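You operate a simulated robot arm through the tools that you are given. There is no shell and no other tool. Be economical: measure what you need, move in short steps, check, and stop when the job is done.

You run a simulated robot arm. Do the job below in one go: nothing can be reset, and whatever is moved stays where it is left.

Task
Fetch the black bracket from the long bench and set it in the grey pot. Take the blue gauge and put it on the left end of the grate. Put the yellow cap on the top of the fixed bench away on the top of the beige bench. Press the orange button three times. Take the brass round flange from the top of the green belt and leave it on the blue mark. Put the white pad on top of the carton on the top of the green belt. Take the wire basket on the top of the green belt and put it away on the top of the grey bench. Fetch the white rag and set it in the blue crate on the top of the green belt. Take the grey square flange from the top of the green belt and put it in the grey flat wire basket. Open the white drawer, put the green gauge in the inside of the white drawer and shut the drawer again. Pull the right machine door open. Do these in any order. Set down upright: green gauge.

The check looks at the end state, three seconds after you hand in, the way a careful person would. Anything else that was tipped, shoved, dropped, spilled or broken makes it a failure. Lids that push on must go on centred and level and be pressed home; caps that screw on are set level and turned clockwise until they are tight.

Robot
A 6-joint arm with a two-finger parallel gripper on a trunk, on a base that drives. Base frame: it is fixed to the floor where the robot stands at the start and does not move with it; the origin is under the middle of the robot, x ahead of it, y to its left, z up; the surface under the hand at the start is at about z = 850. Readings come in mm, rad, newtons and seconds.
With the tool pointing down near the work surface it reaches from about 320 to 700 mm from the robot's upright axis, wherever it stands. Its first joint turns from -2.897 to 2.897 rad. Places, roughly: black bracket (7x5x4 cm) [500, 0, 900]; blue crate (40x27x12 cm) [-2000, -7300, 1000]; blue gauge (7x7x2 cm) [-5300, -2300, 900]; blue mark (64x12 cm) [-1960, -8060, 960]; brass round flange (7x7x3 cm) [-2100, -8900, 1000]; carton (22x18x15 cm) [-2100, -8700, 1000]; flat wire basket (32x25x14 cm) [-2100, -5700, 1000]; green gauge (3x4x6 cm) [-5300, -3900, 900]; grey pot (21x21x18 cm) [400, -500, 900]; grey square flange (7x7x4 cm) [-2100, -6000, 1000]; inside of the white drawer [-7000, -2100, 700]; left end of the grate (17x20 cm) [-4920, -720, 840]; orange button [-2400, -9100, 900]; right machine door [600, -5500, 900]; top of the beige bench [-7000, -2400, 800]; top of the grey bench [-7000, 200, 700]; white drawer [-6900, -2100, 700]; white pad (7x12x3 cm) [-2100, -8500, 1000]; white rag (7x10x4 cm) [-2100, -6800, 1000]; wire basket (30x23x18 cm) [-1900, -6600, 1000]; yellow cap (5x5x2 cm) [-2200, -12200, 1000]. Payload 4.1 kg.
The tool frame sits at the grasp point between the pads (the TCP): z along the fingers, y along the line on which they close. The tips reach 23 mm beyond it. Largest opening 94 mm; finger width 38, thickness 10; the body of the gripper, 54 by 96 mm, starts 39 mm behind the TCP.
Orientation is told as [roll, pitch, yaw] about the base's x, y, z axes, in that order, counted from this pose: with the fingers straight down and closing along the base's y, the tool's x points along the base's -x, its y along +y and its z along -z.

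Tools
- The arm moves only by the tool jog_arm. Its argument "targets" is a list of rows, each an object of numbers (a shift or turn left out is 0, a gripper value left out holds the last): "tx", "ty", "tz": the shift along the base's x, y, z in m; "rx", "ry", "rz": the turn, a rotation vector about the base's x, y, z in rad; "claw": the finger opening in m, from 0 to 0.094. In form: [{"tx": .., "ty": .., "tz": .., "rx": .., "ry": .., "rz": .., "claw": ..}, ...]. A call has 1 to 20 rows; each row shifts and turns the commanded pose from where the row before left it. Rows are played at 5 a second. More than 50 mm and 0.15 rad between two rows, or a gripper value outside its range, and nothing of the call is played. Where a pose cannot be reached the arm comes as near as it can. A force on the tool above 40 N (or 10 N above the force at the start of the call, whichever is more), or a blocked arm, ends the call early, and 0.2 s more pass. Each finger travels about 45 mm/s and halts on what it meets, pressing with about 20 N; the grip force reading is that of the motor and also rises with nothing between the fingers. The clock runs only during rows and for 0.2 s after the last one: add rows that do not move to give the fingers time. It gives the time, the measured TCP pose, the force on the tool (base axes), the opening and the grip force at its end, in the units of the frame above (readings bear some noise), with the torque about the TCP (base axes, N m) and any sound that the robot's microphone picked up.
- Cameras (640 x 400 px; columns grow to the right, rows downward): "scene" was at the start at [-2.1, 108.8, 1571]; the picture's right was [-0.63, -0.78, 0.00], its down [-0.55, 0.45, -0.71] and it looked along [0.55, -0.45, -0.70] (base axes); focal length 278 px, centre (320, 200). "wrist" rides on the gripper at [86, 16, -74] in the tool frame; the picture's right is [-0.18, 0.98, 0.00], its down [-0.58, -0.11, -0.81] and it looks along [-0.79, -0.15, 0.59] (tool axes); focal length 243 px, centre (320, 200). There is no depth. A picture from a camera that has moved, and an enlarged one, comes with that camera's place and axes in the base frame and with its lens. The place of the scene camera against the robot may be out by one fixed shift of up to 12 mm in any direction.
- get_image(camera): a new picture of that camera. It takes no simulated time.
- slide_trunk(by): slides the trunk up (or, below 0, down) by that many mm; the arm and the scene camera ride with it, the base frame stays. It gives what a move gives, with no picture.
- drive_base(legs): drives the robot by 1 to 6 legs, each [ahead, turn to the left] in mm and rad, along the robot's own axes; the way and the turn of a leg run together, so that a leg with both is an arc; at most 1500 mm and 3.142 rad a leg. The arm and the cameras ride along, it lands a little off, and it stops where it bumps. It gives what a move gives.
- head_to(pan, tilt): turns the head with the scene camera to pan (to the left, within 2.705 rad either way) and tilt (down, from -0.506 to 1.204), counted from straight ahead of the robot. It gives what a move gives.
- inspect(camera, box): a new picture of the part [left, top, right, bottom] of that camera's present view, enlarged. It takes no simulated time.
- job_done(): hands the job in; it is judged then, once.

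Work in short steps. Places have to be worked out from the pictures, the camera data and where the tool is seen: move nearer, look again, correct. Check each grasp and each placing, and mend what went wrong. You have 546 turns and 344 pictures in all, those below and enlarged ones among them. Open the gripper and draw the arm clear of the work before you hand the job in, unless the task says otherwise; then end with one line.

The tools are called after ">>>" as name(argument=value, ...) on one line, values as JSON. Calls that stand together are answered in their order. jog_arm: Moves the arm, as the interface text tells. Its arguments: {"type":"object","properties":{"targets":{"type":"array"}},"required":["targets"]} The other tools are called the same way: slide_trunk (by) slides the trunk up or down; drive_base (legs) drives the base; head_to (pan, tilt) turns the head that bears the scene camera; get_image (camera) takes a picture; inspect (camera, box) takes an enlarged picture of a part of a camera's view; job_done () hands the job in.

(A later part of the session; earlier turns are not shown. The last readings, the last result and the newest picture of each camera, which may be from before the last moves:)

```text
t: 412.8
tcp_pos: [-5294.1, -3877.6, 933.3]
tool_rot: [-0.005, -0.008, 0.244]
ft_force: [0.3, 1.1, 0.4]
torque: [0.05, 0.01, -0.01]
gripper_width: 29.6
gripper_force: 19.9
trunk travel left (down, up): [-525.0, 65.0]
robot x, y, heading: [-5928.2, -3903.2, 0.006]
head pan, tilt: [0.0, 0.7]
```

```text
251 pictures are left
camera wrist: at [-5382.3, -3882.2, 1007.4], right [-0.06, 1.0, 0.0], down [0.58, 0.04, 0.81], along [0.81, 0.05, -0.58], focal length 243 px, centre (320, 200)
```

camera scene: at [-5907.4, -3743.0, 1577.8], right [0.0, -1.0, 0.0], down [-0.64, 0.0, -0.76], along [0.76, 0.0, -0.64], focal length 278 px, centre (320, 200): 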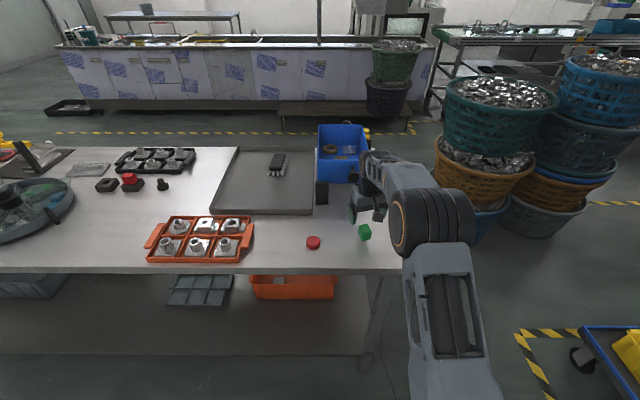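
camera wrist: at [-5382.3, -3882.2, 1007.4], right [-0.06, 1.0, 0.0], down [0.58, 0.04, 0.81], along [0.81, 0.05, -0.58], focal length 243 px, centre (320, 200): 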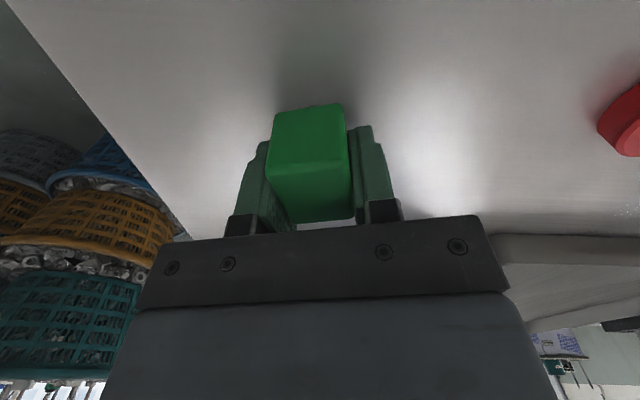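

Gripped at 29.6 mm. I'll lift and check.

>>> jog_arm(targets=[{"tz": 0.01}, {"tz": 0.03}, {"tz": 0.05}, {"tz": 0.05}, {"tz": 0.05}, {"tz": 0.05}, {"tx": -0.035, "ty": -0.004, "tz": 0.01, "rz": -0.04}, {"tx": -0.035, "ty": -0.004, "tz": 0.01, "rz": -0.04}, {"tx": -0.035, "ty": -0.004, "tz": 0.01, "rz": -0.04}, {"tx": -0.035, "ty": -0.004, "tz": 0.01, "rz": -0.04}, {"tx": -0.035, "ty": -0.004, "tz": 0.01, "rz": -0.04}, {"tx": -0.035, "ty": -0.004, "rz": -0.044}, {"tx": -0.03}, {}])

>>> get_image(camera="wrist")

>>> get_image(camera="scene")

```text
t: 415.8
tcp_pos: [-5536.1, -3901.2, 1223.2]
tool_rot: [-0.004, -0.007, 0.0]
ft_force: [0.5, -0.3, -0.8]
torque: [0.01, -0.03, 0.0]
gripper_width: 29.4
gripper_force: 20.0
trunk travel left (down, up): [-525.0, 65.0]
robot x, y, heading: [-5926.6, -3905.0, 0.001]
head pan, tilt: [0.0, 0.7]
```

```text
250 pictures are left
camera wrist: at [-5622.3, -3884.0, 1297.0], right [0.18, 0.98, 0.0], down [0.58, -0.1, 0.81], along [0.8, -0.15, -0.59], focal length 243 px, centre (320, 200)
```

wrist: 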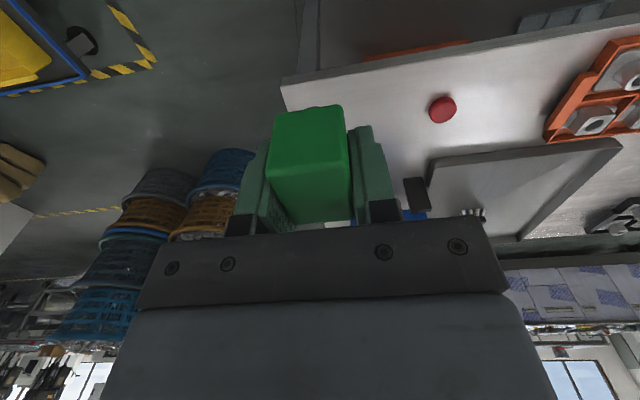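

```text
249 pictures are left
camera scene: at [-5908.0, -3742.9, 1577.8], right [0.0, -1.0, 0.0], down [-0.64, 0.0, -0.77], along [0.77, 0.0, -0.64], focal length 278 px, centre (320, 200)
```

scene: 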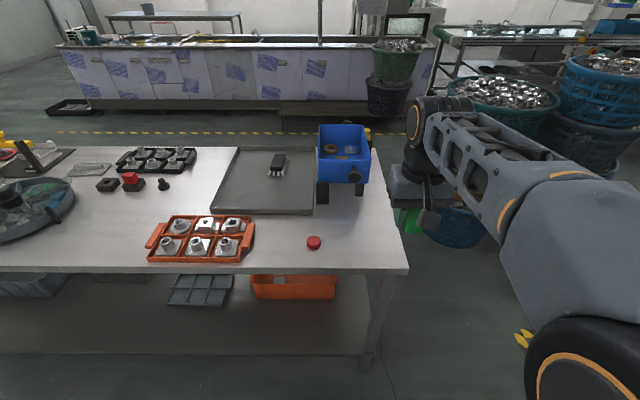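

The gauge is held upright. I'll drive back to stand beside the open drawer.

>>> drive_base(legs=[[0, 1.571], [1500, 0], [800, 0], [0, 1.571], [270, 0]])

>>> head_to(pan=0.6, tilt=0.85)

>>> get_image(camera="scene")

```text
t: 436.1
tcp_pos: [-6519.3, -1624.8, 1223.2]
tool_rot: [-0.005, -0.007, 3.093]
ft_force: [0.4, 0.1, 0.0]
torque: [0.01, -0.02, -0.01]
gripper_width: 29.8
gripper_force: 19.6
trunk travel left (down, up): [-525.0, 65.0]
robot x, y, heading: [-6126.5, -1646.3, 3.095]
head pan, tilt: [0.0, 0.7]
```

```text
t: 437.1
tcp_pos: [-6518.0, -1625.8, 1223.7]
tool_rot: [-0.007, -0.008, 3.094]
ft_force: [-0.2, 0.0, -1.1]
torque: [0.02, 0.05, 0.03]
gripper_width: 29.6
gripper_force: 19.5
trunk travel left (down, up): [-525.0, 65.0]
robot x, y, heading: [-6120.8, -1644.6, 3.095]
head pan, tilt: [0.6, 0.85]
```

```text
248 pictures are left
camera scene: at [-6146.7, -1857.6, 1565.5], right [-0.52, 0.85, 0.0], down [0.64, 0.39, -0.66], along [-0.56, -0.35, -0.75], focal length 278 px, centre (320, 200)
```

scene: 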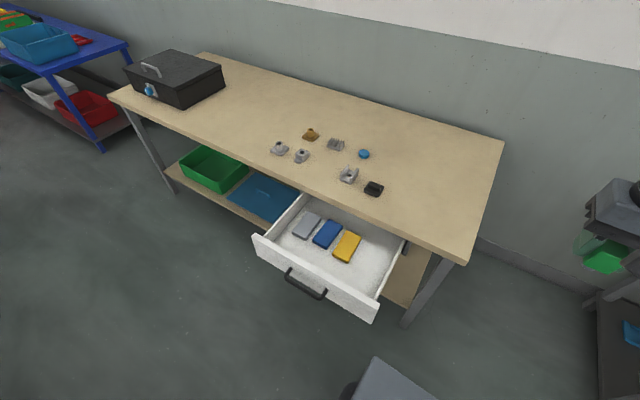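

Free space in the drawer's right side is centred near (-6600,-1962). I'll lower the trunk and bring the gauge above it.

>>> slide_trunk(by=-200)

>>> jog_arm(targets=[{"tx": -0.008, "ty": -0.042}, {"tx": -0.008, "ty": -0.042}, {"tx": -0.008, "ty": -0.042}, {"tx": -0.008, "ty": -0.042}, {"tx": -0.01, "ty": -0.042}, {"tx": -0.01, "ty": -0.042}, {"tx": -0.01, "ty": -0.042}, {"tx": -0.01, "ty": -0.042}, {"tz": -0.05}, {"tz": -0.05}, {"tz": -0.05}, {"tz": -0.04}, {}])

>>> get_image(camera="wrist")

>>> get_image(camera="scene")

```text
t: 439.3
tcp_pos: [-6519.8, -1624.5, 1023.2]
tool_rot: [-0.004, -0.006, 3.093]
ft_force: [0.1, 0.4, -1.3]
torque: [-0.01, 0.0, 0.03]
gripper_width: 29.8
gripper_force: 19.3
trunk travel left (down, up): [-325.0, 265.0]
robot x, y, heading: [-6124.8, -1647.2, 3.092]
head pan, tilt: [0.6, 0.85]
```

```text
t: 442.1
tcp_pos: [-6591.2, -1959.7, 831.9]
tool_rot: [-0.005, -0.006, 3.091]
ft_force: [0.3, 0.9, -0.8]
torque: [-0.01, -0.01, 0.02]
gripper_width: 29.8
gripper_force: 20.2
trunk travel left (down, up): [-325.0, 265.0]
robot x, y, heading: [-6128.0, -1645.2, 3.092]
head pan, tilt: [0.6, 0.85]
```

```text
247 pictures are left
camera wrist: at [-6505.1, -1980.1, 905.1], right [-0.23, -0.97, 0.0], down [-0.57, 0.13, 0.81], along [-0.79, 0.19, -0.58], focal length 243 px, centre (320, 200)
```

wrist: 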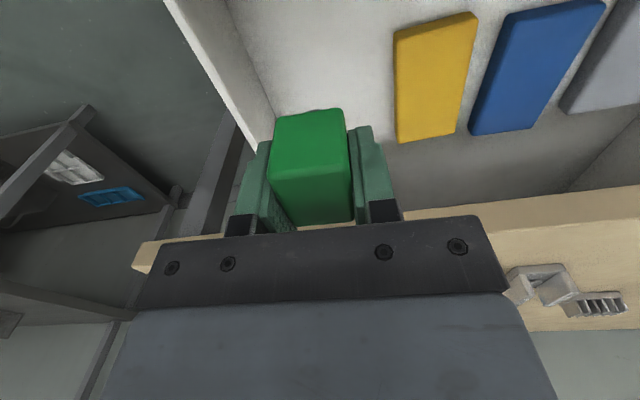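

```text
246 pictures are left
camera scene: at [-6146.9, -1858.0, 1365.5], right [-0.53, 0.85, 0.0], down [0.64, 0.4, -0.66], along [-0.56, -0.35, -0.75], focal length 278 px, centre (320, 200)
```

scene: 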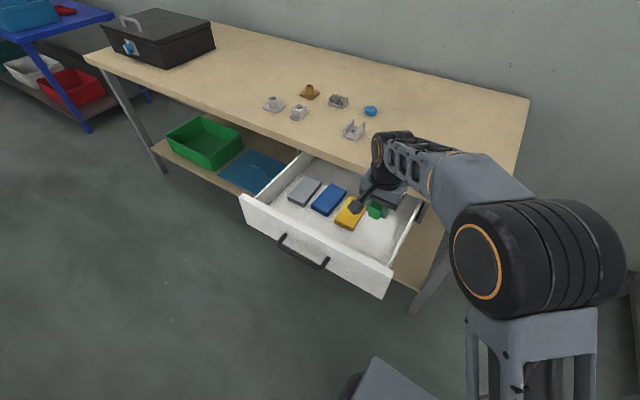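

Clear. I'll lower toward the drawer floor, slowly near the end.

>>> jog_arm(targets=[{"tz": -0.04}, {"tz": -0.04}, {"tz": -0.02}, {"tz": -0.008}, {}])

>>> get_image(camera="wrist")

>>> inspect(camera="scene", box=[230, 130, 450, 300])

```text
t: 443.3
tcp_pos: [-6589.9, -1959.8, 724.7]
tool_rot: [-0.005, -0.007, 3.093]
ft_force: [-0.3, -0.1, -0.9]
torque: [0.01, 0.03, 0.01]
gripper_width: 29.8
gripper_force: 19.7
trunk travel left (down, up): [-325.0, 265.0]
robot x, y, heading: [-6126.5, -1640.4, 3.094]
head pan, tilt: [0.6, 0.85]
```

```text
245 pictures are left
camera wrist: at [-6504.4, -1980.3, 797.7], right [-0.23, -0.97, 0.0], down [-0.57, 0.13, 0.81], along [-0.79, 0.19, -0.58], focal length 243 px, centre (320, 200)
```

wrist: 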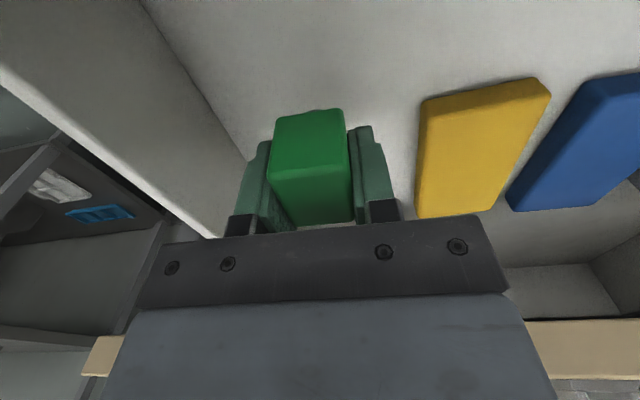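

```text
2.35 times, centred on (340, 215) of scene
camera zoom: at [-6146.7, -1857.9, 1365.5], right [-0.53, 0.85, 0.0], down [0.64, 0.4, -0.66], along [-0.56, -0.35, -0.75], focal length 655 px, centre (273, 165)
```

zoom: 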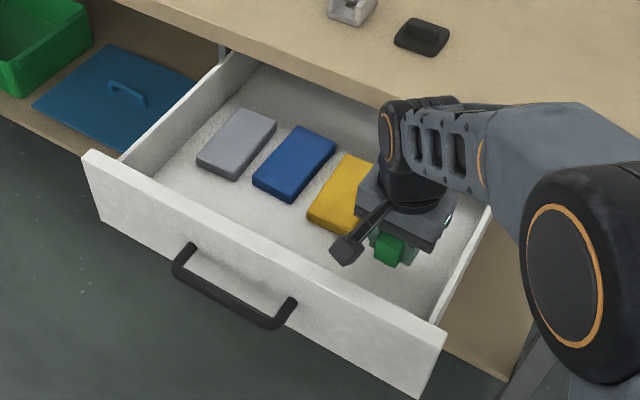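

Good clearance inside. I'll lower in small steps until it touches.

>>> jog_arm(targets=[{"tz": -0.005}, {"tz": -0.005}, {"tz": -0.004}, {"tz": -0.003}, {}])

```text
t: 444.5
tcp_pos: [-6590.2, -1961.2, 708.4]
tool_rot: [-0.007, -0.007, 3.092]
ft_force: [1.0, 0.5, -0.6]
torque: [-0.08, 0.0, -0.04]
gripper_width: 29.9
gripper_force: 20.0
trunk travel left (down, up): [-325.0, 265.0]
robot x, y, heading: [-6125.1, -1638.9, 3.095]
head pan, tilt: [0.6, 0.85]
```

>>> jog_arm(targets=[{"tz": -0.003}, {"tz": -0.003}, {"tz": -0.003}, {}])

```text
t: 445.5
tcp_pos: [-6590.5, -1961.4, 699.4]
tool_rot: [-0.004, -0.005, 3.091]
ft_force: [0.2, 0.1, -0.3]
torque: [-0.03, 0.04, -0.02]
gripper_width: 29.8
gripper_force: 20.1
trunk travel left (down, up): [-325.0, 265.0]
robot x, y, heading: [-6127.9, -1642.7, 3.093]
head pan, tilt: [0.6, 0.85]
```

>>> jog_arm(targets=[{"tz": -0.003}, {"tz": -0.003}, {"tz": -0.002}, {}])

```text
t: 446.5
tcp_pos: [-6592.2, -1960.4, 691.1]
tool_rot: [-0.007, -0.006, 3.092]
ft_force: [0.2, 0.0, 1.3]
torque: [-0.07, -0.34, 0.04]
gripper_width: 29.8
gripper_force: 19.8
trunk travel left (down, up): [-325.0, 265.0]
robot x, y, heading: [-6130.4, -1641.7, 3.097]
head pan, tilt: [0.6, 0.85]
```

>>> jog_arm(targets=[{"tz": -0.0015}, {}])

>>> inspect(camera="wrist", box=[200, 60, 440, 240])

```text
t: 447.1
tcp_pos: [-6590.8, -1962.1, 690.5]
tool_rot: [-0.004, -0.007, 3.092]
ft_force: [-0.3, 1.0, 6.4]
torque: [-0.15, -0.78, 0.12]
gripper_width: 29.7
gripper_force: 19.7
trunk travel left (down, up): [-325.0, 265.0]
robot x, y, heading: [-6128.8, -1643.8, 3.09]
head pan, tilt: [0.6, 0.85]
```

```text
2.22 times, centred on (320, 150) of wrist
camera zoom: at [-6504.5, -1981.5, 764.1], right [-0.23, -0.97, 0.0], down [-0.57, 0.13, 0.81], along [-0.79, 0.19, -0.58], focal length 539 px, centre (320, 311)
```

zoom: 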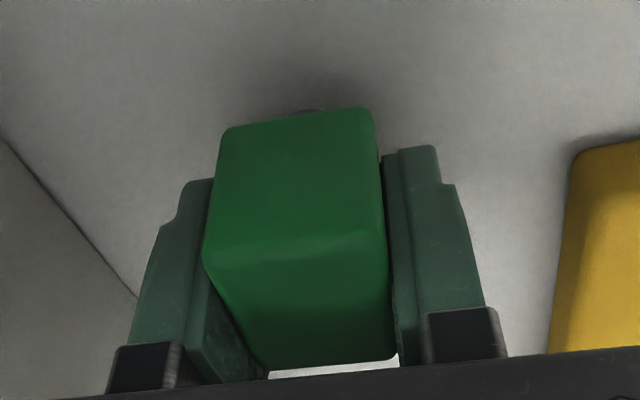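

Touching the floor. I'll release gently and rise straight up.

>>> jog_arm(targets=[{"tz": 0.0005, "claw": 0.036}, {"claw": 0.042}, {"claw": 0.05}, {"claw": 0.05}, {"tz": 0.01}, {"tz": 0.02}, {"tz": 0.03}, {"tz": 0.04}, {"tz": 0.04}, {}])

>>> get_image(camera="wrist")

```text
t: 449.3
tcp_pos: [-6590.3, -1961.6, 833.6]
tool_rot: [-0.005, -0.006, 3.093]
ft_force: [0.4, 0.4, 0.6]
torque: [0.02, 0.01, 0.01]
gripper_width: 50.0
gripper_force: 0.1
trunk travel left (down, up): [-325.0, 265.0]
robot x, y, heading: [-6125.4, -1644.2, 3.092]
head pan, tilt: [0.6, 0.85]
```

```text
242 pictures are left
camera wrist: at [-6504.9, -1981.2, 906.3], right [-0.23, -0.97, 0.0], down [-0.57, 0.13, 0.81], along [-0.79, 0.19, -0.59], focal length 243 px, centre (320, 200)
```

wrist: 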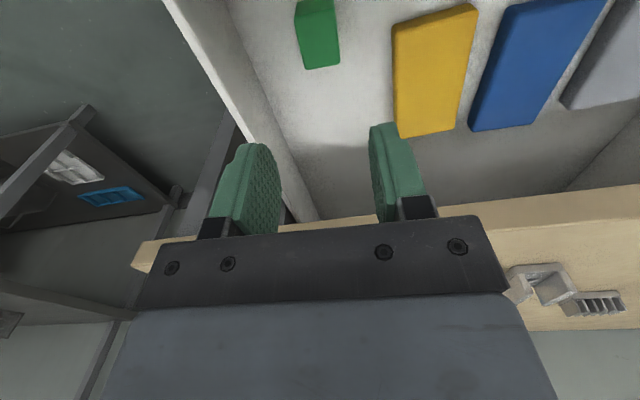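

The gauge stands upright in the drawer. Next I withdraw, reposition squarely before the drawer, and push it shut with closed fingers.

>>> jog_arm(targets=[{"tz": 0.045}, {"tz": 0.045}, {"tx": 0.012, "ty": 0.042}, {"tx": 0.012, "ty": 0.042}, {"tx": 0.012, "ty": 0.042}, {"tx": 0.012, "ty": 0.042}, {"tx": 0.012, "ty": 0.042}, {"tx": 0.012, "ty": 0.042}, {"tx": 0.012, "ty": 0.04}, {"claw": 0.0}, {"claw": 0.0}, {}])

>>> drive_base(legs=[[-180, 0], [0, 1.571], [420, 0], [0, -1.52]])

>>> head_to(pan=0.0, tilt=0.7)

>>> get_image(camera="scene")

```text
t: 451.9
tcp_pos: [-6507.7, -1669.9, 921.0]
tool_rot: [-0.005, -0.008, 3.094]
ft_force: [-0.2, -0.3, 0.3]
torque: [-0.01, -0.02, -0.02]
gripper_width: 0.1
gripper_force: 20.0
trunk travel left (down, up): [-325.0, 265.0]
robot x, y, heading: [-6125.8, -1642.7, 3.096]
head pan, tilt: [0.6, 0.85]
```

```text
t: 463.1
tcp_pos: [-6352.0, -2110.2, 920.8]
tool_rot: [-0.005, -0.007, 3.131]
ft_force: [0.5, -0.1, 0.1]
torque: [-0.03, -0.01, 0.0]
gripper_width: 0.0
gripper_force: 20.4
trunk travel left (down, up): [-325.0, 265.0]
robot x, y, heading: [-5969.6, -2064.4, 3.131]
head pan, tilt: [0.6, 0.85]
```

```text
t: 464.1
tcp_pos: [-6351.2, -2110.5, 920.6]
tool_rot: [-0.005, -0.008, 3.132]
ft_force: [-0.5, -0.4, -0.5]
torque: [0.02, 0.02, -0.02]
gripper_width: 0.1
gripper_force: 20.2
trunk travel left (down, up): [-325.0, 265.0]
robot x, y, heading: [-5972.0, -2064.4, 3.134]
head pan, tilt: [0.0, 0.7]
```

```text
241 pictures are left
camera scene: at [-6002.7, -2239.2, 1377.8], right [0.01, 1.0, 0.0], down [0.64, -0.01, -0.76], along [-0.76, 0.01, -0.64], focal length 278 px, centre (320, 200)
```

scene: 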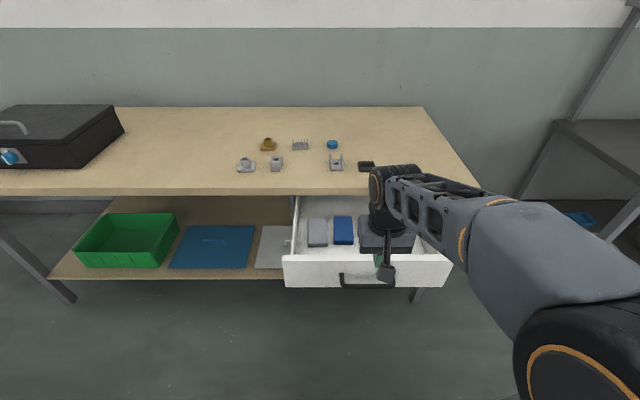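

I'll back off slightly, lower the trunk, and level the tool to push on the handle bar.

>>> drive_base(legs=[[-55, 0]])

>>> slide_trunk(by=-130)

>>> jog_arm(targets=[{"tz": 0.01, "ry": 0.1428, "tx": -0.005}, {"tz": 0.01, "ry": 0.1428, "tx": -0.005}, {"ry": 0.1428, "tx": -0.005}, {"ry": 0.1428, "tx": -0.005}, {"ry": 0.1428, "tx": -0.005}, {"ry": 0.1428, "tx": -0.005}, {"ry": 0.1428, "tx": -0.005}, {"ry": 0.1428, "tx": -0.005}, {"ry": 0.1428, "tx": -0.005}, {"ry": 0.1428}, {"ry": 0.1428}, {}])

>>> get_image(camera="scene")

```text
t: 465.0
tcp_pos: [-6297.5, -2110.5, 920.6]
tool_rot: [-0.007, -0.008, 3.129]
ft_force: [-0.4, -0.4, 0.8]
torque: [0.04, 0.0, 0.03]
gripper_width: 0.0
gripper_force: 19.9
trunk travel left (down, up): [-325.0, 265.0]
robot x, y, heading: [-5921.7, -2066.4, 3.132]
head pan, tilt: [0.0, 0.7]
```

```text
t: 466.6
tcp_pos: [-6297.5, -2108.7, 790.3]
tool_rot: [-0.006, -0.007, 3.129]
ft_force: [0.2, -0.2, -0.2]
torque: [0.0, 0.01, 0.03]
gripper_width: 0.0
gripper_force: 19.9
trunk travel left (down, up): [-195.0, 395.0]
robot x, y, heading: [-5916.2, -2069.4, 3.127]
head pan, tilt: [0.0, 0.7]
```

```text
t: 469.2
tcp_pos: [-6394.5, -2120.5, 835.4]
tool_rot: [2.146, -1.557, 0.99]
ft_force: [-0.1, 1.0, 0.7]
torque: [-0.04, -0.02, 0.0]
gripper_width: 0.0
gripper_force: 20.3
out of reach, approached as far as the arm can: row 8, 9, 10, 11
trunk travel left (down, up): [-195.0, 395.0]
robot x, y, heading: [-5917.8, -2067.4, 3.128]
head pan, tilt: [0.0, 0.7]
```

```text
240 pictures are left
camera scene: at [-5948.5, -2239.6, 1247.8], right [0.01, 1.0, 0.0], down [0.64, -0.01, -0.76], along [-0.76, 0.01, -0.64], focal length 278 px, centre (320, 200)
```

scene: 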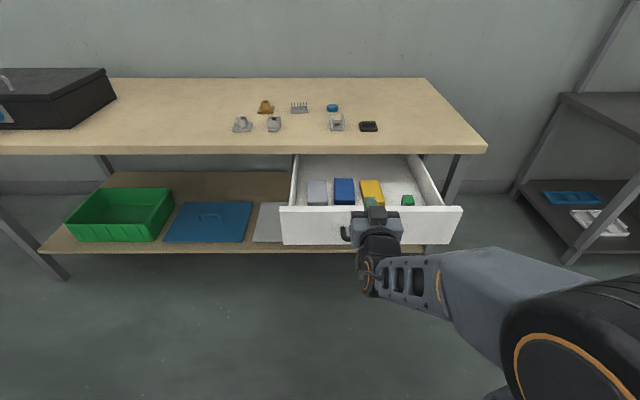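

I'll back 25 mm more and lower by trunk so the level tool comes down in front of the bar.

>>> drive_base(legs=[[-25, 0]])

>>> slide_trunk(by=-137)

>>> get_image(camera="wrist")

>>> inspect(camera="scene", box=[260, 100, 500, 250])

```text
t: 470.0
tcp_pos: [-6369.9, -2120.4, 836.2]
tool_rot: [2.081, -1.557, 1.054]
ft_force: [0.3, 0.1, -0.1]
torque: [-0.02, 0.02, 0.0]
gripper_width: 0.0
gripper_force: 20.3
trunk travel left (down, up): [-195.0, 395.0]
robot x, y, heading: [-5894.2, -2068.5, 3.136]
head pan, tilt: [0.0, 0.7]
```

```text
t: 471.6
tcp_pos: [-6368.1, -2120.1, 699.0]
tool_rot: [2.091, -1.558, 1.044]
ft_force: [0.4, 0.1, -1.1]
torque: [-0.01, 0.01, -0.01]
gripper_width: 0.0
gripper_force: 20.1
trunk travel left (down, up): [-58.0, 532.0]
robot x, y, heading: [-5893.2, -2069.7, 3.131]
head pan, tilt: [0.0, 0.7]
```

```text
239 pictures are left
camera wrist: at [-6295.8, -2137.6, 611.5], right [0.0, -0.98, 0.2], down [0.81, 0.11, 0.57], along [-0.59, 0.16, 0.79], focal length 243 px, centre (320, 200)
```

wrist: 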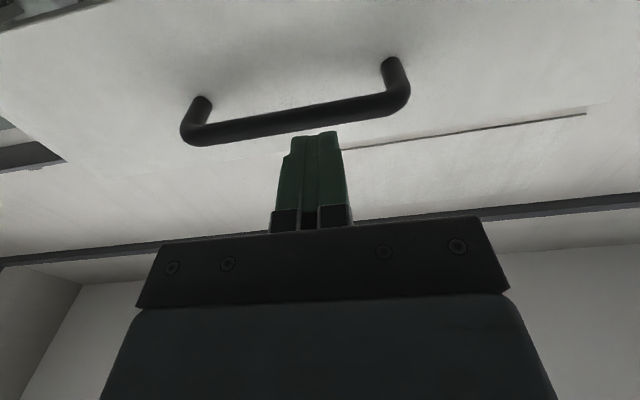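

```text
2.67 times, centred on (380, 175) of scene
camera zoom: at [-5923.6, -2239.8, 1110.8], right [0.01, 1.0, 0.0], down [0.64, -0.01, -0.76], along [-0.76, 0.01, -0.64], focal length 742 px, centre (160, 267)
```

zoom: 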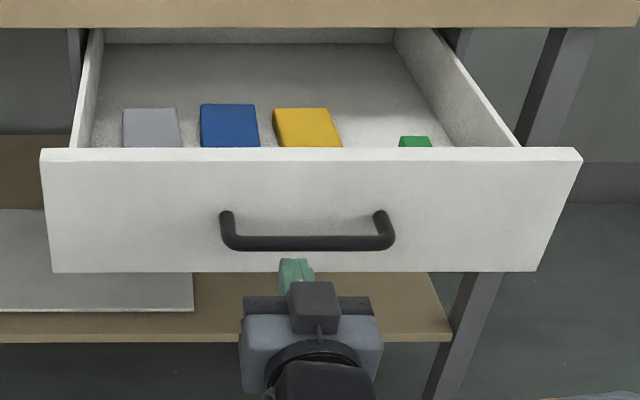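

The tip faces the bar squarely. I'll push gently.

>>> jog_arm(targets=[{"tx": -0.012}, {"tx": -0.01}, {"tx": -0.006}, {"tx": -0.006}, {"tx": -0.008}, {"tx": -0.01}, {"tx": -0.01}, {"tx": -0.01}, {"tx": -0.01}, {"tx": -0.01}, {"tx": -0.01}, {"tx": -0.01}, {"tx": -0.01}, {"tx": -0.01}, {"tx": -0.01}, {"tx": -0.01}, {"tx": -0.01}, {}])

>>> get_image(camera="scene")

```text
t: 475.4
tcp_pos: [-6530.4, -2140.7, 702.9]
tool_rot: [1.979, -1.558, 1.147]
ft_force: [-0.7, 0.4, 0.4]
torque: [0.03, -0.01, 0.02]
gripper_width: 0.0
gripper_force: 19.8
out of reach, approached as far as the arm can: row 4, 6, 8, 10, 13, 16
trunk travel left (down, up): [-58.0, 532.0]
robot x, y, heading: [-5891.6, -2066.7, 3.131]
head pan, tilt: [0.0, 0.7]
```

```text
237 pictures are left
camera scene: at [-5923.7, -2239.8, 1110.8], right [0.01, 1.0, 0.0], down [0.64, -0.01, -0.76], along [-0.76, 0.01, -0.64], focal length 278 px, centre (320, 200)
```

scene: 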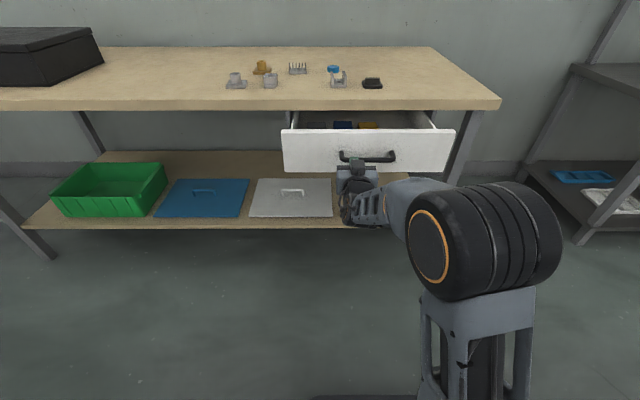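

It's closing. I'll continue, correcting the sideways drift.

>>> jog_arm(targets=[{"tx": -0.01, "ty": 0.003}, {"tx": -0.01, "ty": 0.003}, {"tx": -0.01, "ty": 0.003}, {"tx": -0.01, "ty": 0.003}, {"tx": -0.01, "ty": 0.003}, {"tx": -0.01, "ty": 0.002}, {"tx": -0.01}, {"tx": -0.01}, {"tx": -0.01}, {"tx": -0.01}, {"tx": -0.01}, {"tx": -0.01}, {"tx": -0.01}, {}])

>>> get_image(camera="scene")

```text
t: 478.4
tcp_pos: [-6658.9, -2137.6, 706.4]
tool_rot: [1.978, -1.559, 1.15]
ft_force: [-0.4, 0.0, 0.0]
torque: [-0.01, 0.01, -0.02]
gripper_width: 0.0
gripper_force: 19.7
out of reach, approached as far as the arm can: row 1, 2, 3, 5
trunk travel left (down, up): [-58.0, 532.0]
robot x, y, heading: [-5892.8, -2066.6, 3.139]
head pan, tilt: [0.0, 0.7]
```

```text
236 pictures are left
camera scene: at [-5923.7, -2239.8, 1110.8], right [0.01, 1.0, 0.0], down [0.64, -0.01, -0.76], along [-0.76, 0.01, -0.64], focal length 278 px, centre (320, 200)
```

scene: 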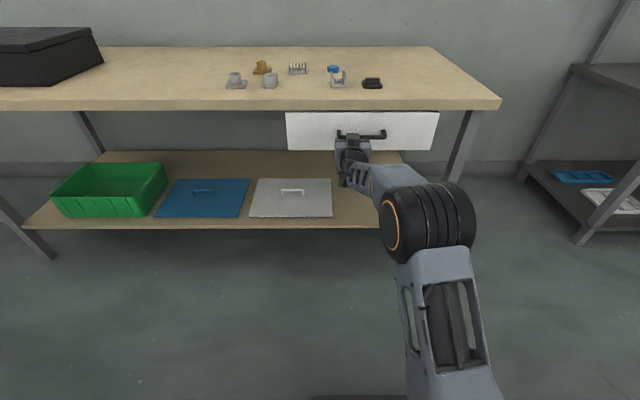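

Nearly shut. I'll press on in small steps until it seats.

>>> jog_arm(targets=[{"tx": -0.007}, {"tx": -0.007}, {"tx": -0.006}, {"tx": -0.005}, {"tx": -0.004}, {"tx": -0.003}, {"tx": -0.003}, {}])

>>> inspect(camera="scene", box=[260, 80, 460, 205])

```text
t: 479.1
tcp_pos: [-6668.7, -2137.7, 707.2]
tool_rot: [1.862, -1.557, 1.269]
ft_force: [29.1, 3.3, 4.1]
torque: [-0.03, -0.1, 0.04]
gripper_width: 0.0
gripper_force: 20.0
trunk travel left (down, up): [-58.0, 532.0]
robot x, y, heading: [-5891.7, -2068.1, 3.132]
head pan, tilt: [0.0, 0.7]
stopped in row 3: the force on the tool passed its limit at 57 N (the readings are from after the stop); the commanded pose is now the measured one
```

```text
3.20 times, centred on (360, 142) of scene
camera zoom: at [-5920.6, -2239.6, 1111.0], right [0.01, 1.0, 0.0], down [0.64, -0.01, -0.77], along [-0.77, 0.01, -0.64], focal length 890 px, centre (192, 384)
```

zoom: 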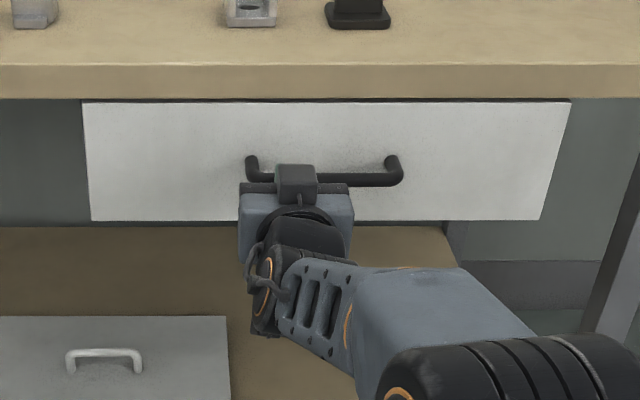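

A firm stop at 57 N: the drawer is shut, with only a hairline under the bench edge. I'll back off and verify.

>>> jog_arm(targets=[{"tx": 0.03}, {"tx": 0.04}, {"tx": 0.04}, {"tx": 0.04}, {}])

>>> inspect(camera="scene", box=[260, 80, 460, 205])

```text
t: 480.3
tcp_pos: [-6518.6, -2139.5, 705.9]
tool_rot: [1.548, -1.559, 1.587]
ft_force: [0.6, -0.9, 0.1]
torque: [-0.04, -0.01, -0.02]
gripper_width: 0.0
gripper_force: 19.5
trunk travel left (down, up): [-58.0, 532.0]
robot x, y, heading: [-5890.3, -2068.9, 3.133]
head pan, tilt: [0.0, 0.7]
```

```text
3.20 times, centred on (360, 142) of scene
camera zoom: at [-5923.3, -2239.8, 1110.8], right [0.01, 1.0, 0.0], down [0.64, -0.01, -0.76], along [-0.76, 0.01, -0.64], focal length 890 px, centre (192, 384)
```

zoom: 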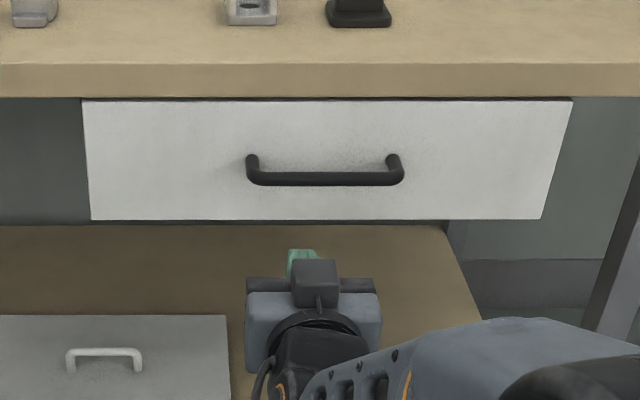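

The drawer is shut. I'll raise the trunk and fold the tool down.

>>> slide_trunk(by=467)

>>> jog_arm(targets=[{"ry": -0.1428, "tx": 0.018, "ty": 0.005, "tz": 0.003}, {"ry": -0.1428, "tx": 0.018, "ty": 0.005, "tz": 0.003}, {"ry": -0.1428, "tx": 0.018, "ty": 0.005, "tz": 0.003}, {"ry": -0.1428, "tx": 0.018, "ty": 0.005, "tz": 0.003}, {"ry": -0.1428, "tx": 0.018, "ty": 0.005, "tz": 0.003}, {"ry": -0.1428, "tx": 0.018, "ty": 0.005, "tz": 0.003}, {"ry": -0.1428, "tx": 0.018, "ty": 0.005, "tz": 0.003}, {"ry": -0.1428, "tx": 0.018, "ty": 0.005, "tz": 0.003}, {"ry": -0.1428, "tx": 0.018, "ty": 0.005, "tz": 0.003}, {"ry": -0.1428, "tx": 0.018, "ty": 0.005, "tz": 0.003}, {"ry": -0.1428, "tx": 0.018, "ty": 0.005, "tz": 0.003}, {"claw": 0.09}, {"claw": 0.09}, {"claw": 0.09}])

```text
refused: 467 is not a number from -400 to 400
```

```text
t: 483.3
tcp_pos: [-6335.4, -2077.8, 736.5]
tool_rot: [-0.044, -0.077, 3.126]
ft_force: [0.2, 0.0, 0.1]
torque: [-0.02, -0.01, 0.0]
gripper_width: 68.8
gripper_force: 0.0
out of reach, approached as far as the arm can: row 4, 5
trunk travel left (down, up): [-58.0, 532.0]
robot x, y, heading: [-5890.4, -2067.0, 3.131]
head pan, tilt: [0.0, 0.7]
```

>>> slide_trunk(by=400)

>>> slide_trunk(by=67)

>>> jog_arm(targets=[{"rx": -0.022, "ry": -0.038, "tx": 0.03}, {"rx": -0.022, "ry": -0.039, "tx": 0.03, "claw": 0.09}, {"tx": 0.03}, {"claw": 0.09}])

>>> drive_base(legs=[[0, 1.58], [250, 0], [0, 1.571]])

>>> head_to(pan=0.0, tilt=0.75)

>>> get_image(camera="scene")

>>> get_image(camera="wrist")

```text
t: 487.1
tcp_pos: [-6336.5, -2078.1, 1135.7]
tool_rot: [-0.042, -0.078, 3.126]
ft_force: [-0.2, -0.4, 0.8]
torque: [0.01, 0.01, 0.01]
gripper_width: 90.4
gripper_force: 0.0
trunk travel left (down, up): [-458.0, 132.0]
robot x, y, heading: [-5890.4, -2069.5, 3.134]
head pan, tilt: [0.0, 0.7]
```

```text
t: 488.1
tcp_pos: [-6337.0, -2078.5, 1203.3]
tool_rot: [-0.044, -0.079, 3.125]
ft_force: [-0.1, 0.3, 1.1]
torque: [0.01, 0.02, -0.01]
gripper_width: 90.0
gripper_force: 0.1
trunk travel left (down, up): [-525.0, 65.0]
robot x, y, heading: [-5891.7, -2070.4, 3.127]
head pan, tilt: [0.0, 0.7]
```

```text
t: 489.1
tcp_pos: [-6246.0, -2077.3, 1204.9]
tool_rot: [-0.002, 0.0, 3.125]
ft_force: [0.4, -0.6, 0.2]
torque: [0.01, 0.05, -0.03]
gripper_width: 90.0
gripper_force: 0.0
trunk travel left (down, up): [-525.0, 65.0]
robot x, y, heading: [-5893.2, -2066.4, 3.134]
head pan, tilt: [0.0, 0.7]
```

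```text
t: 498.7
tcp_pos: [-5536.5, -2297.0, 1204.0]
tool_rot: [-0.001, -0.001, 0.009]
ft_force: [-0.4, 0.4, -0.1]
torque: [-0.03, 0.03, -0.03]
gripper_width: 90.0
gripper_force: 0.2
trunk travel left (down, up): [-525.0, 65.0]
robot x, y, heading: [-5889.2, -2318.4, 0.02]
head pan, tilt: [0.0, 0.7]
```

```text
t: 499.3
tcp_pos: [-5534.9, -2296.0, 1204.3]
tool_rot: [-0.001, 0.0, 0.01]
ft_force: [0.4, 0.0, 0.3]
torque: [0.03, 0.0, 0.03]
gripper_width: 89.9
gripper_force: 0.0
trunk travel left (down, up): [-525.0, 65.0]
robot x, y, heading: [-5892.8, -2318.3, 0.019]
head pan, tilt: [0.0, 0.75]
```

```text
233 pictures are left
camera scene: at [-5875.3, -2154.7, 1573.6], right [0.02, -1.0, 0.0], down [-0.68, -0.01, -0.73], along [0.73, 0.01, -0.68], focal length 278 px, centre (320, 200)
```

scene: 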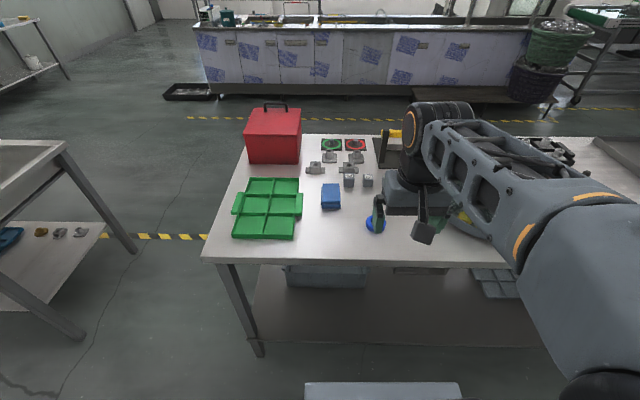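

```text
232 pictures are left
camera wrist: at [-5622.1, -2280.4, 1278.1], right [0.18, 0.98, 0.0], down [0.58, -0.1, 0.81], along [0.79, -0.14, -0.59], focal length 243 px, centre (320, 200)
```

wrist: 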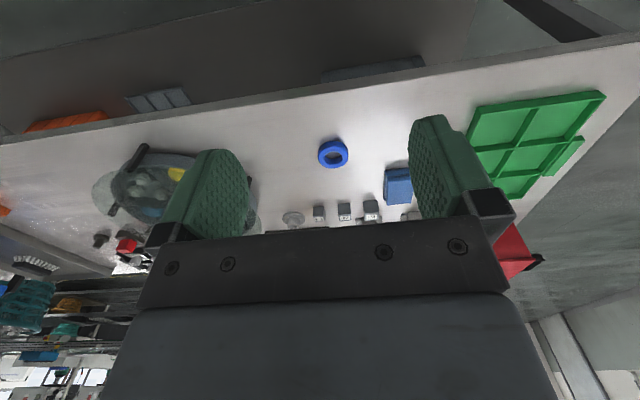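

The blue ring is at about (-5285,-2314). I'll go above it.

>>> jog_arm(targets=[{"tx": 0.0417, "ty": -0.003, "tz": -0.02}, {"tx": 0.0417, "ty": -0.003, "tz": -0.02}, {"tx": 0.0417, "ty": -0.003, "tz": -0.02}, {"tx": 0.0417, "ty": -0.003, "tz": -0.02}, {"tx": 0.0417, "ty": -0.003, "tz": -0.02}, {"tx": 0.0417, "ty": -0.003, "tz": -0.02}, {"tz": -0.04}, {"tz": -0.035}, {"claw": 0.094}, {}])

>>> get_image(camera="wrist")

```text
t: 501.5
tcp_pos: [-5283.1, -2313.0, 1010.2]
tool_rot: [-0.002, 0.0, 0.008]
ft_force: [-0.3, 0.9, -0.2]
torque: [-0.01, 0.0, 0.05]
gripper_width: 93.8
gripper_force: 0.1
trunk travel left (down, up): [-525.0, 65.0]
robot x, y, heading: [-5889.6, -2315.0, 0.013]
head pan, tilt: [0.0, 0.75]
```

```text
231 pictures are left
camera wrist: at [-5369.7, -2297.8, 1082.9], right [0.18, 0.98, 0.0], down [0.58, -0.1, 0.81], along [0.79, -0.14, -0.59], focal length 243 px, centre (320, 200)
```

wrist: 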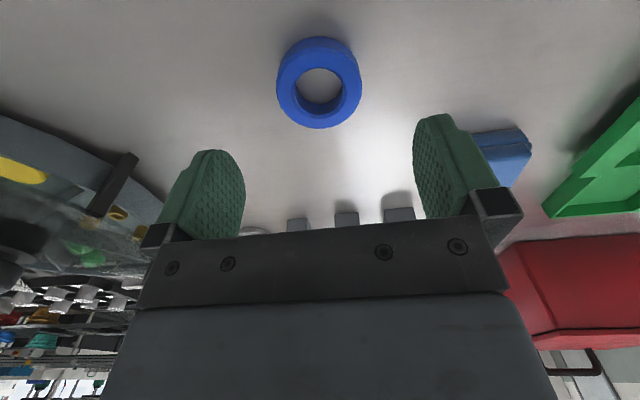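

Centred. I'll descend to just above the table (tips about 904) and close.

>>> jog_arm(targets=[{"tx": 0.004, "tz": -0.03}, {"tz": -0.03}, {"tz": -0.018}, {"tz": -0.004}, {}])

>>> get_image(camera="wrist")

```text
t: 502.7
tcp_pos: [-5279.9, -2314.6, 926.4]
tool_rot: [-0.001, 0.0, 0.008]
ft_force: [0.1, -0.2, 0.1]
torque: [-0.02, 0.03, 0.01]
gripper_width: 93.9
gripper_force: 0.0
trunk travel left (down, up): [-525.0, 65.0]
robot x, y, heading: [-5890.6, -2315.0, 0.012]
head pan, tilt: [0.0, 0.75]
```

```text
230 pictures are left
camera wrist: at [-5367.4, -2297.8, 1000.9], right [0.18, 0.98, 0.0], down [0.58, -0.1, 0.81], along [0.79, -0.14, -0.59], focal length 243 px, centre (320, 200)
```

wrist: 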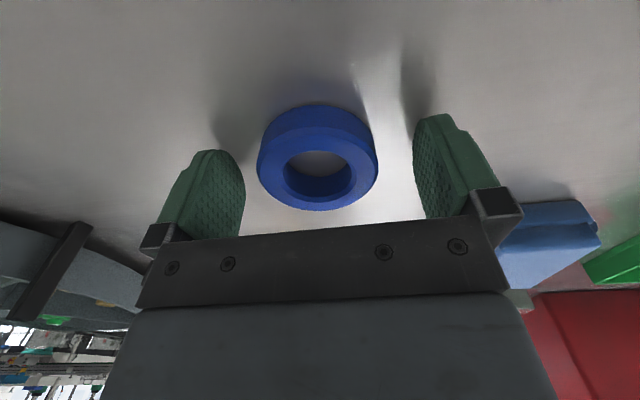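

>>> jog_arm(targets=[{"tx": 0.003, "tz": -0.003}, {"tz": -0.002}, {}, {"claw": 0.05}, {"claw": 0.05}, {"claw": 0.05}, {"claw": 0.05}, {"claw": 0.05}])

>>> get_image(camera="wrist")

```text
t: 504.5
tcp_pos: [-5277.7, -2312.5, 923.3]
tool_rot: [-0.003, 0.0, 0.008]
ft_force: [0.8, 4.4, 11.9]
torque: [0.6, 0.2, -0.13]
gripper_width: 61.3
gripper_force: 19.8
trunk travel left (down, up): [-525.0, 65.0]
robot x, y, heading: [-5884.7, -2316.8, 0.021]
head pan, tilt: [0.0, 0.75]
```

```text
229 pictures are left
camera wrist: at [-5364.6, -2296.9, 996.9], right [0.18, 0.98, 0.0], down [0.58, -0.1, 0.81], along [0.8, -0.14, -0.59], focal length 243 px, centre (320, 200)
```

wrist: 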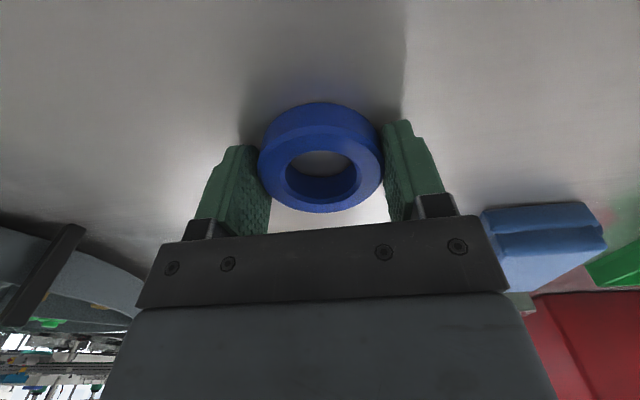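

Gripped at 61 mm. I'll lift and check.

>>> jog_arm(targets=[{"tz": 0.01}, {"tz": 0.03}, {"tz": 0.05}, {"tz": 0.05}, {"tz": 0.05}, {"tz": 0.05}, {"tx": -0.042, "tz": 0.015}, {"tx": -0.042, "tz": 0.015}, {"tx": -0.042}, {"tx": -0.042}, {"tx": -0.042}, {"tx": -0.042}, {}])

>>> get_image(camera="wrist")

```text
t: 507.3
tcp_pos: [-5531.4, -2314.4, 1191.6]
tool_rot: [-0.002, 0.0, 0.01]
ft_force: [-0.3, 0.5, -2.3]
torque: [-0.02, 0.0, 0.0]
gripper_width: 61.7
gripper_force: 19.9
trunk travel left (down, up): [-525.0, 65.0]
robot x, y, heading: [-5889.1, -2317.7, 0.019]
head pan, tilt: [0.0, 0.75]
```

```text
228 pictures are left
camera wrist: at [-5617.5, -2297.6, 1266.2], right [0.18, 0.98, 0.0], down [0.58, -0.1, 0.81], along [0.79, -0.14, -0.59], focal length 243 px, centre (320, 200)
```

wrist: 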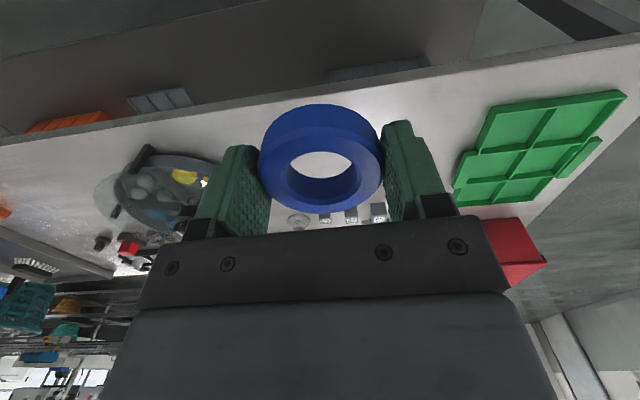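

The ring is held. The grate can be reached from the gap at y≈-1350; driving there and facing +y.

>>> drive_base(legs=[[0, 1.555], [970, 0], [0, -1.571], [960, 0], [0, 1.571]])

>>> head_to(pan=0.0, tilt=0.75)

>>> get_image(camera="scene")

>>> get_image(camera="wrist")

```text
t: 528.4
tcp_pos: [-4921.3, -990.8, 1192.8]
tool_rot: [-0.001, -0.001, 1.536]
ft_force: [-0.9, 1.0, -2.6]
torque: [-0.02, 0.0, -0.02]
gripper_width: 62.0
gripper_force: 20.0
trunk travel left (down, up): [-525.0, 65.0]
robot x, y, heading: [-4930.8, -1349.9, 1.546]
head pan, tilt: [0.0, 0.75]
```

```text
t: 529.0
tcp_pos: [-4921.7, -990.6, 1193.4]
tool_rot: [0.0, -0.001, 1.536]
ft_force: [-0.1, 0.0, -2.1]
torque: [-0.01, 0.01, 0.02]
gripper_width: 61.6
gripper_force: 20.5
trunk travel left (down, up): [-525.0, 65.0]
robot x, y, heading: [-4931.8, -1352.7, 1.546]
head pan, tilt: [0.0, 0.75]
```

```text
227 pictures are left
camera scene: at [-5104.7, -1327.9, 1573.5], right [1.0, -0.03, 0.0], down [-0.02, -0.68, -0.73], along [0.02, 0.73, -0.68], focal length 278 px, centre (320, 200)
```

scene: 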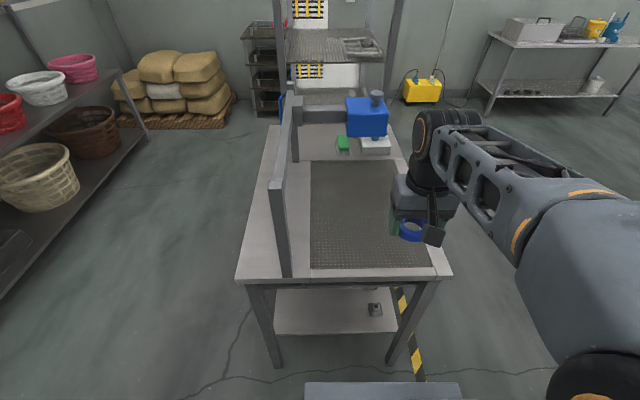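

```text
226 pictures are left
camera wrist: at [-4939.7, -1075.8, 1266.3], right [-0.98, 0.22, 0.0], down [0.13, 0.58, 0.81], along [0.18, 0.79, -0.59], focal length 243 px, centre (320, 200)
```

wrist: 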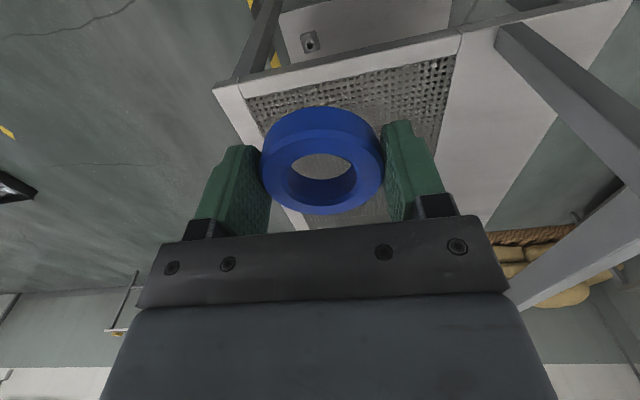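

The grate (perforated plate) spans x≈-5123…-4755, y≈-852…-278. I'll carry the ring over its left end at (-4920,-726) and lower it.

>>> jog_arm(targets=[{"ty": 0.044}, {"ty": 0.044}, {"ty": 0.044}, {"ty": 0.044}, {"ty": 0.044}, {"ty": 0.044}, {"tz": -0.045}, {"tz": -0.045}, {"tz": -0.045}, {"tz": -0.045}, {"tz": -0.045}, {"tz": -0.04}, {}])

>>> get_image(camera="wrist")

>>> get_image(camera="scene")

```text
t: 531.8
tcp_pos: [-4921.3, -725.5, 926.2]
tool_rot: [-0.001, 0.0, 1.535]
ft_force: [0.1, 0.2, -3.2]
torque: [-0.01, 0.02, -0.01]
gripper_width: 61.6
gripper_force: 19.6
trunk travel left (down, up): [-525.0, 65.0]
robot x, y, heading: [-4935.9, -1346.0, 1.542]
head pan, tilt: [0.0, 0.75]
```

```text
225 pictures are left
camera wrist: at [-4941.3, -810.5, 999.9], right [-0.98, 0.22, 0.0], down [0.13, 0.58, 0.81], along [0.18, 0.79, -0.59], focal length 243 px, centre (320, 200)
```

wrist: 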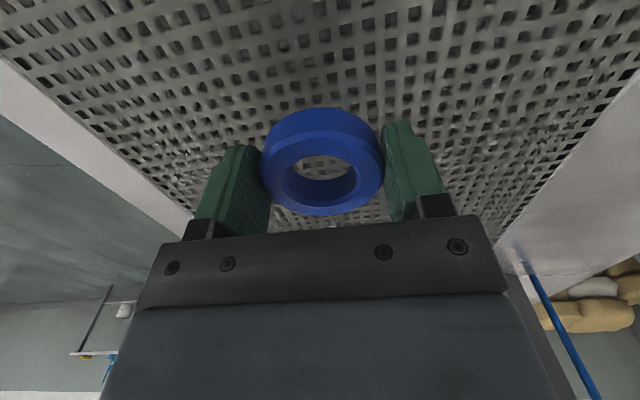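

```text
224 pictures are left
camera scene: at [-5104.7, -1327.6, 1573.5], right [1.0, -0.03, 0.0], down [-0.02, -0.68, -0.73], along [0.02, 0.73, -0.68], focal length 278 px, centre (320, 200)
```

scene: 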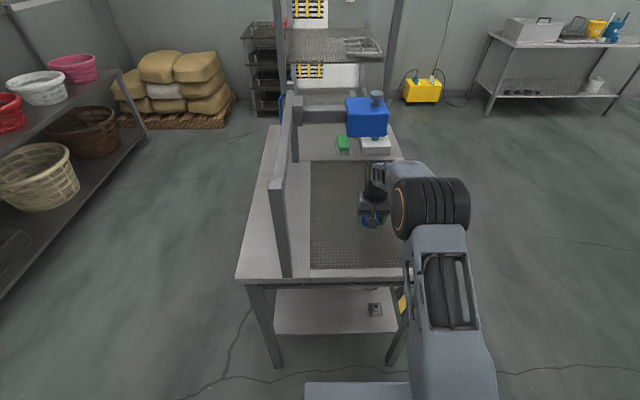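

Over the right spot. Lowering to contact.

>>> jog_arm(targets=[{"tz": -0.03}, {"tz": -0.015}, {"tz": -0.006}, {"tz": -0.004}, {}])

```text
t: 533.0
tcp_pos: [-4920.2, -726.6, 872.2]
tool_rot: [0.0, -0.002, 1.536]
ft_force: [0.5, 1.2, -2.3]
torque: [0.0, -0.05, -0.03]
gripper_width: 61.8
gripper_force: 20.2
trunk travel left (down, up): [-525.0, 65.0]
robot x, y, heading: [-4932.9, -1351.5, 1.546]
head pan, tilt: [0.0, 0.75]
```

>>> jog_arm(targets=[{"tz": -0.003}, {"tz": -0.003}, {"tz": -0.003}, {"tz": -0.002}, {}])

```text
t: 533.9
tcp_pos: [-4920.7, -723.5, 872.2]
tool_rot: [-0.001, -0.013, 1.537]
ft_force: [0.2, -5.6, 19.1]
torque: [-0.54, 0.72, 0.26]
gripper_width: 61.4
gripper_force: 19.9
trunk travel left (down, up): [-525.0, 65.0]
robot x, y, heading: [-4936.9, -1350.3, 1.543]
head pan, tilt: [0.0, 0.75]
stopped in row 4: the force on the tool passed its limit at 44 N (the readings are from after the stop); the commanded pose is now the measured one
```

Contact. I'll ease up 2 mm and release.

>>> jog_arm(targets=[{"tz": 0.001}, {"claw": 0.075}, {"claw": 0.094}, {"claw": 0.094}, {"tz": 0.01}, {"tz": 0.03}, {"tz": 0.05}, {"tz": 0.05}, {"tz": 0.05}, {"tz": 0.05}, {"tz": 0.05}, {"ty": -0.04}, {"ty": -0.04}, {}])

>>> get_image(camera="wrist")

```text
t: 536.9
tcp_pos: [-4920.4, -804.0, 1160.2]
tool_rot: [-0.001, -0.008, 1.536]
ft_force: [-0.1, -0.4, 0.7]
torque: [0.0, -0.01, 0.03]
gripper_width: 93.9
gripper_force: 0.1
trunk travel left (down, up): [-525.0, 65.0]
robot x, y, heading: [-4935.6, -1350.1, 1.541]
head pan, tilt: [0.0, 0.75]
```

```text
223 pictures are left
camera wrist: at [-4939.1, -889.9, 1232.4], right [-0.98, 0.22, 0.0], down [0.13, 0.57, 0.81], along [0.18, 0.79, -0.58], focal length 243 px, centre (320, 200)
```

wrist: 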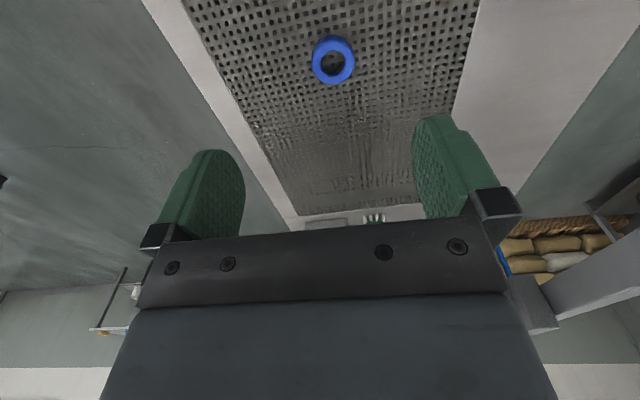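

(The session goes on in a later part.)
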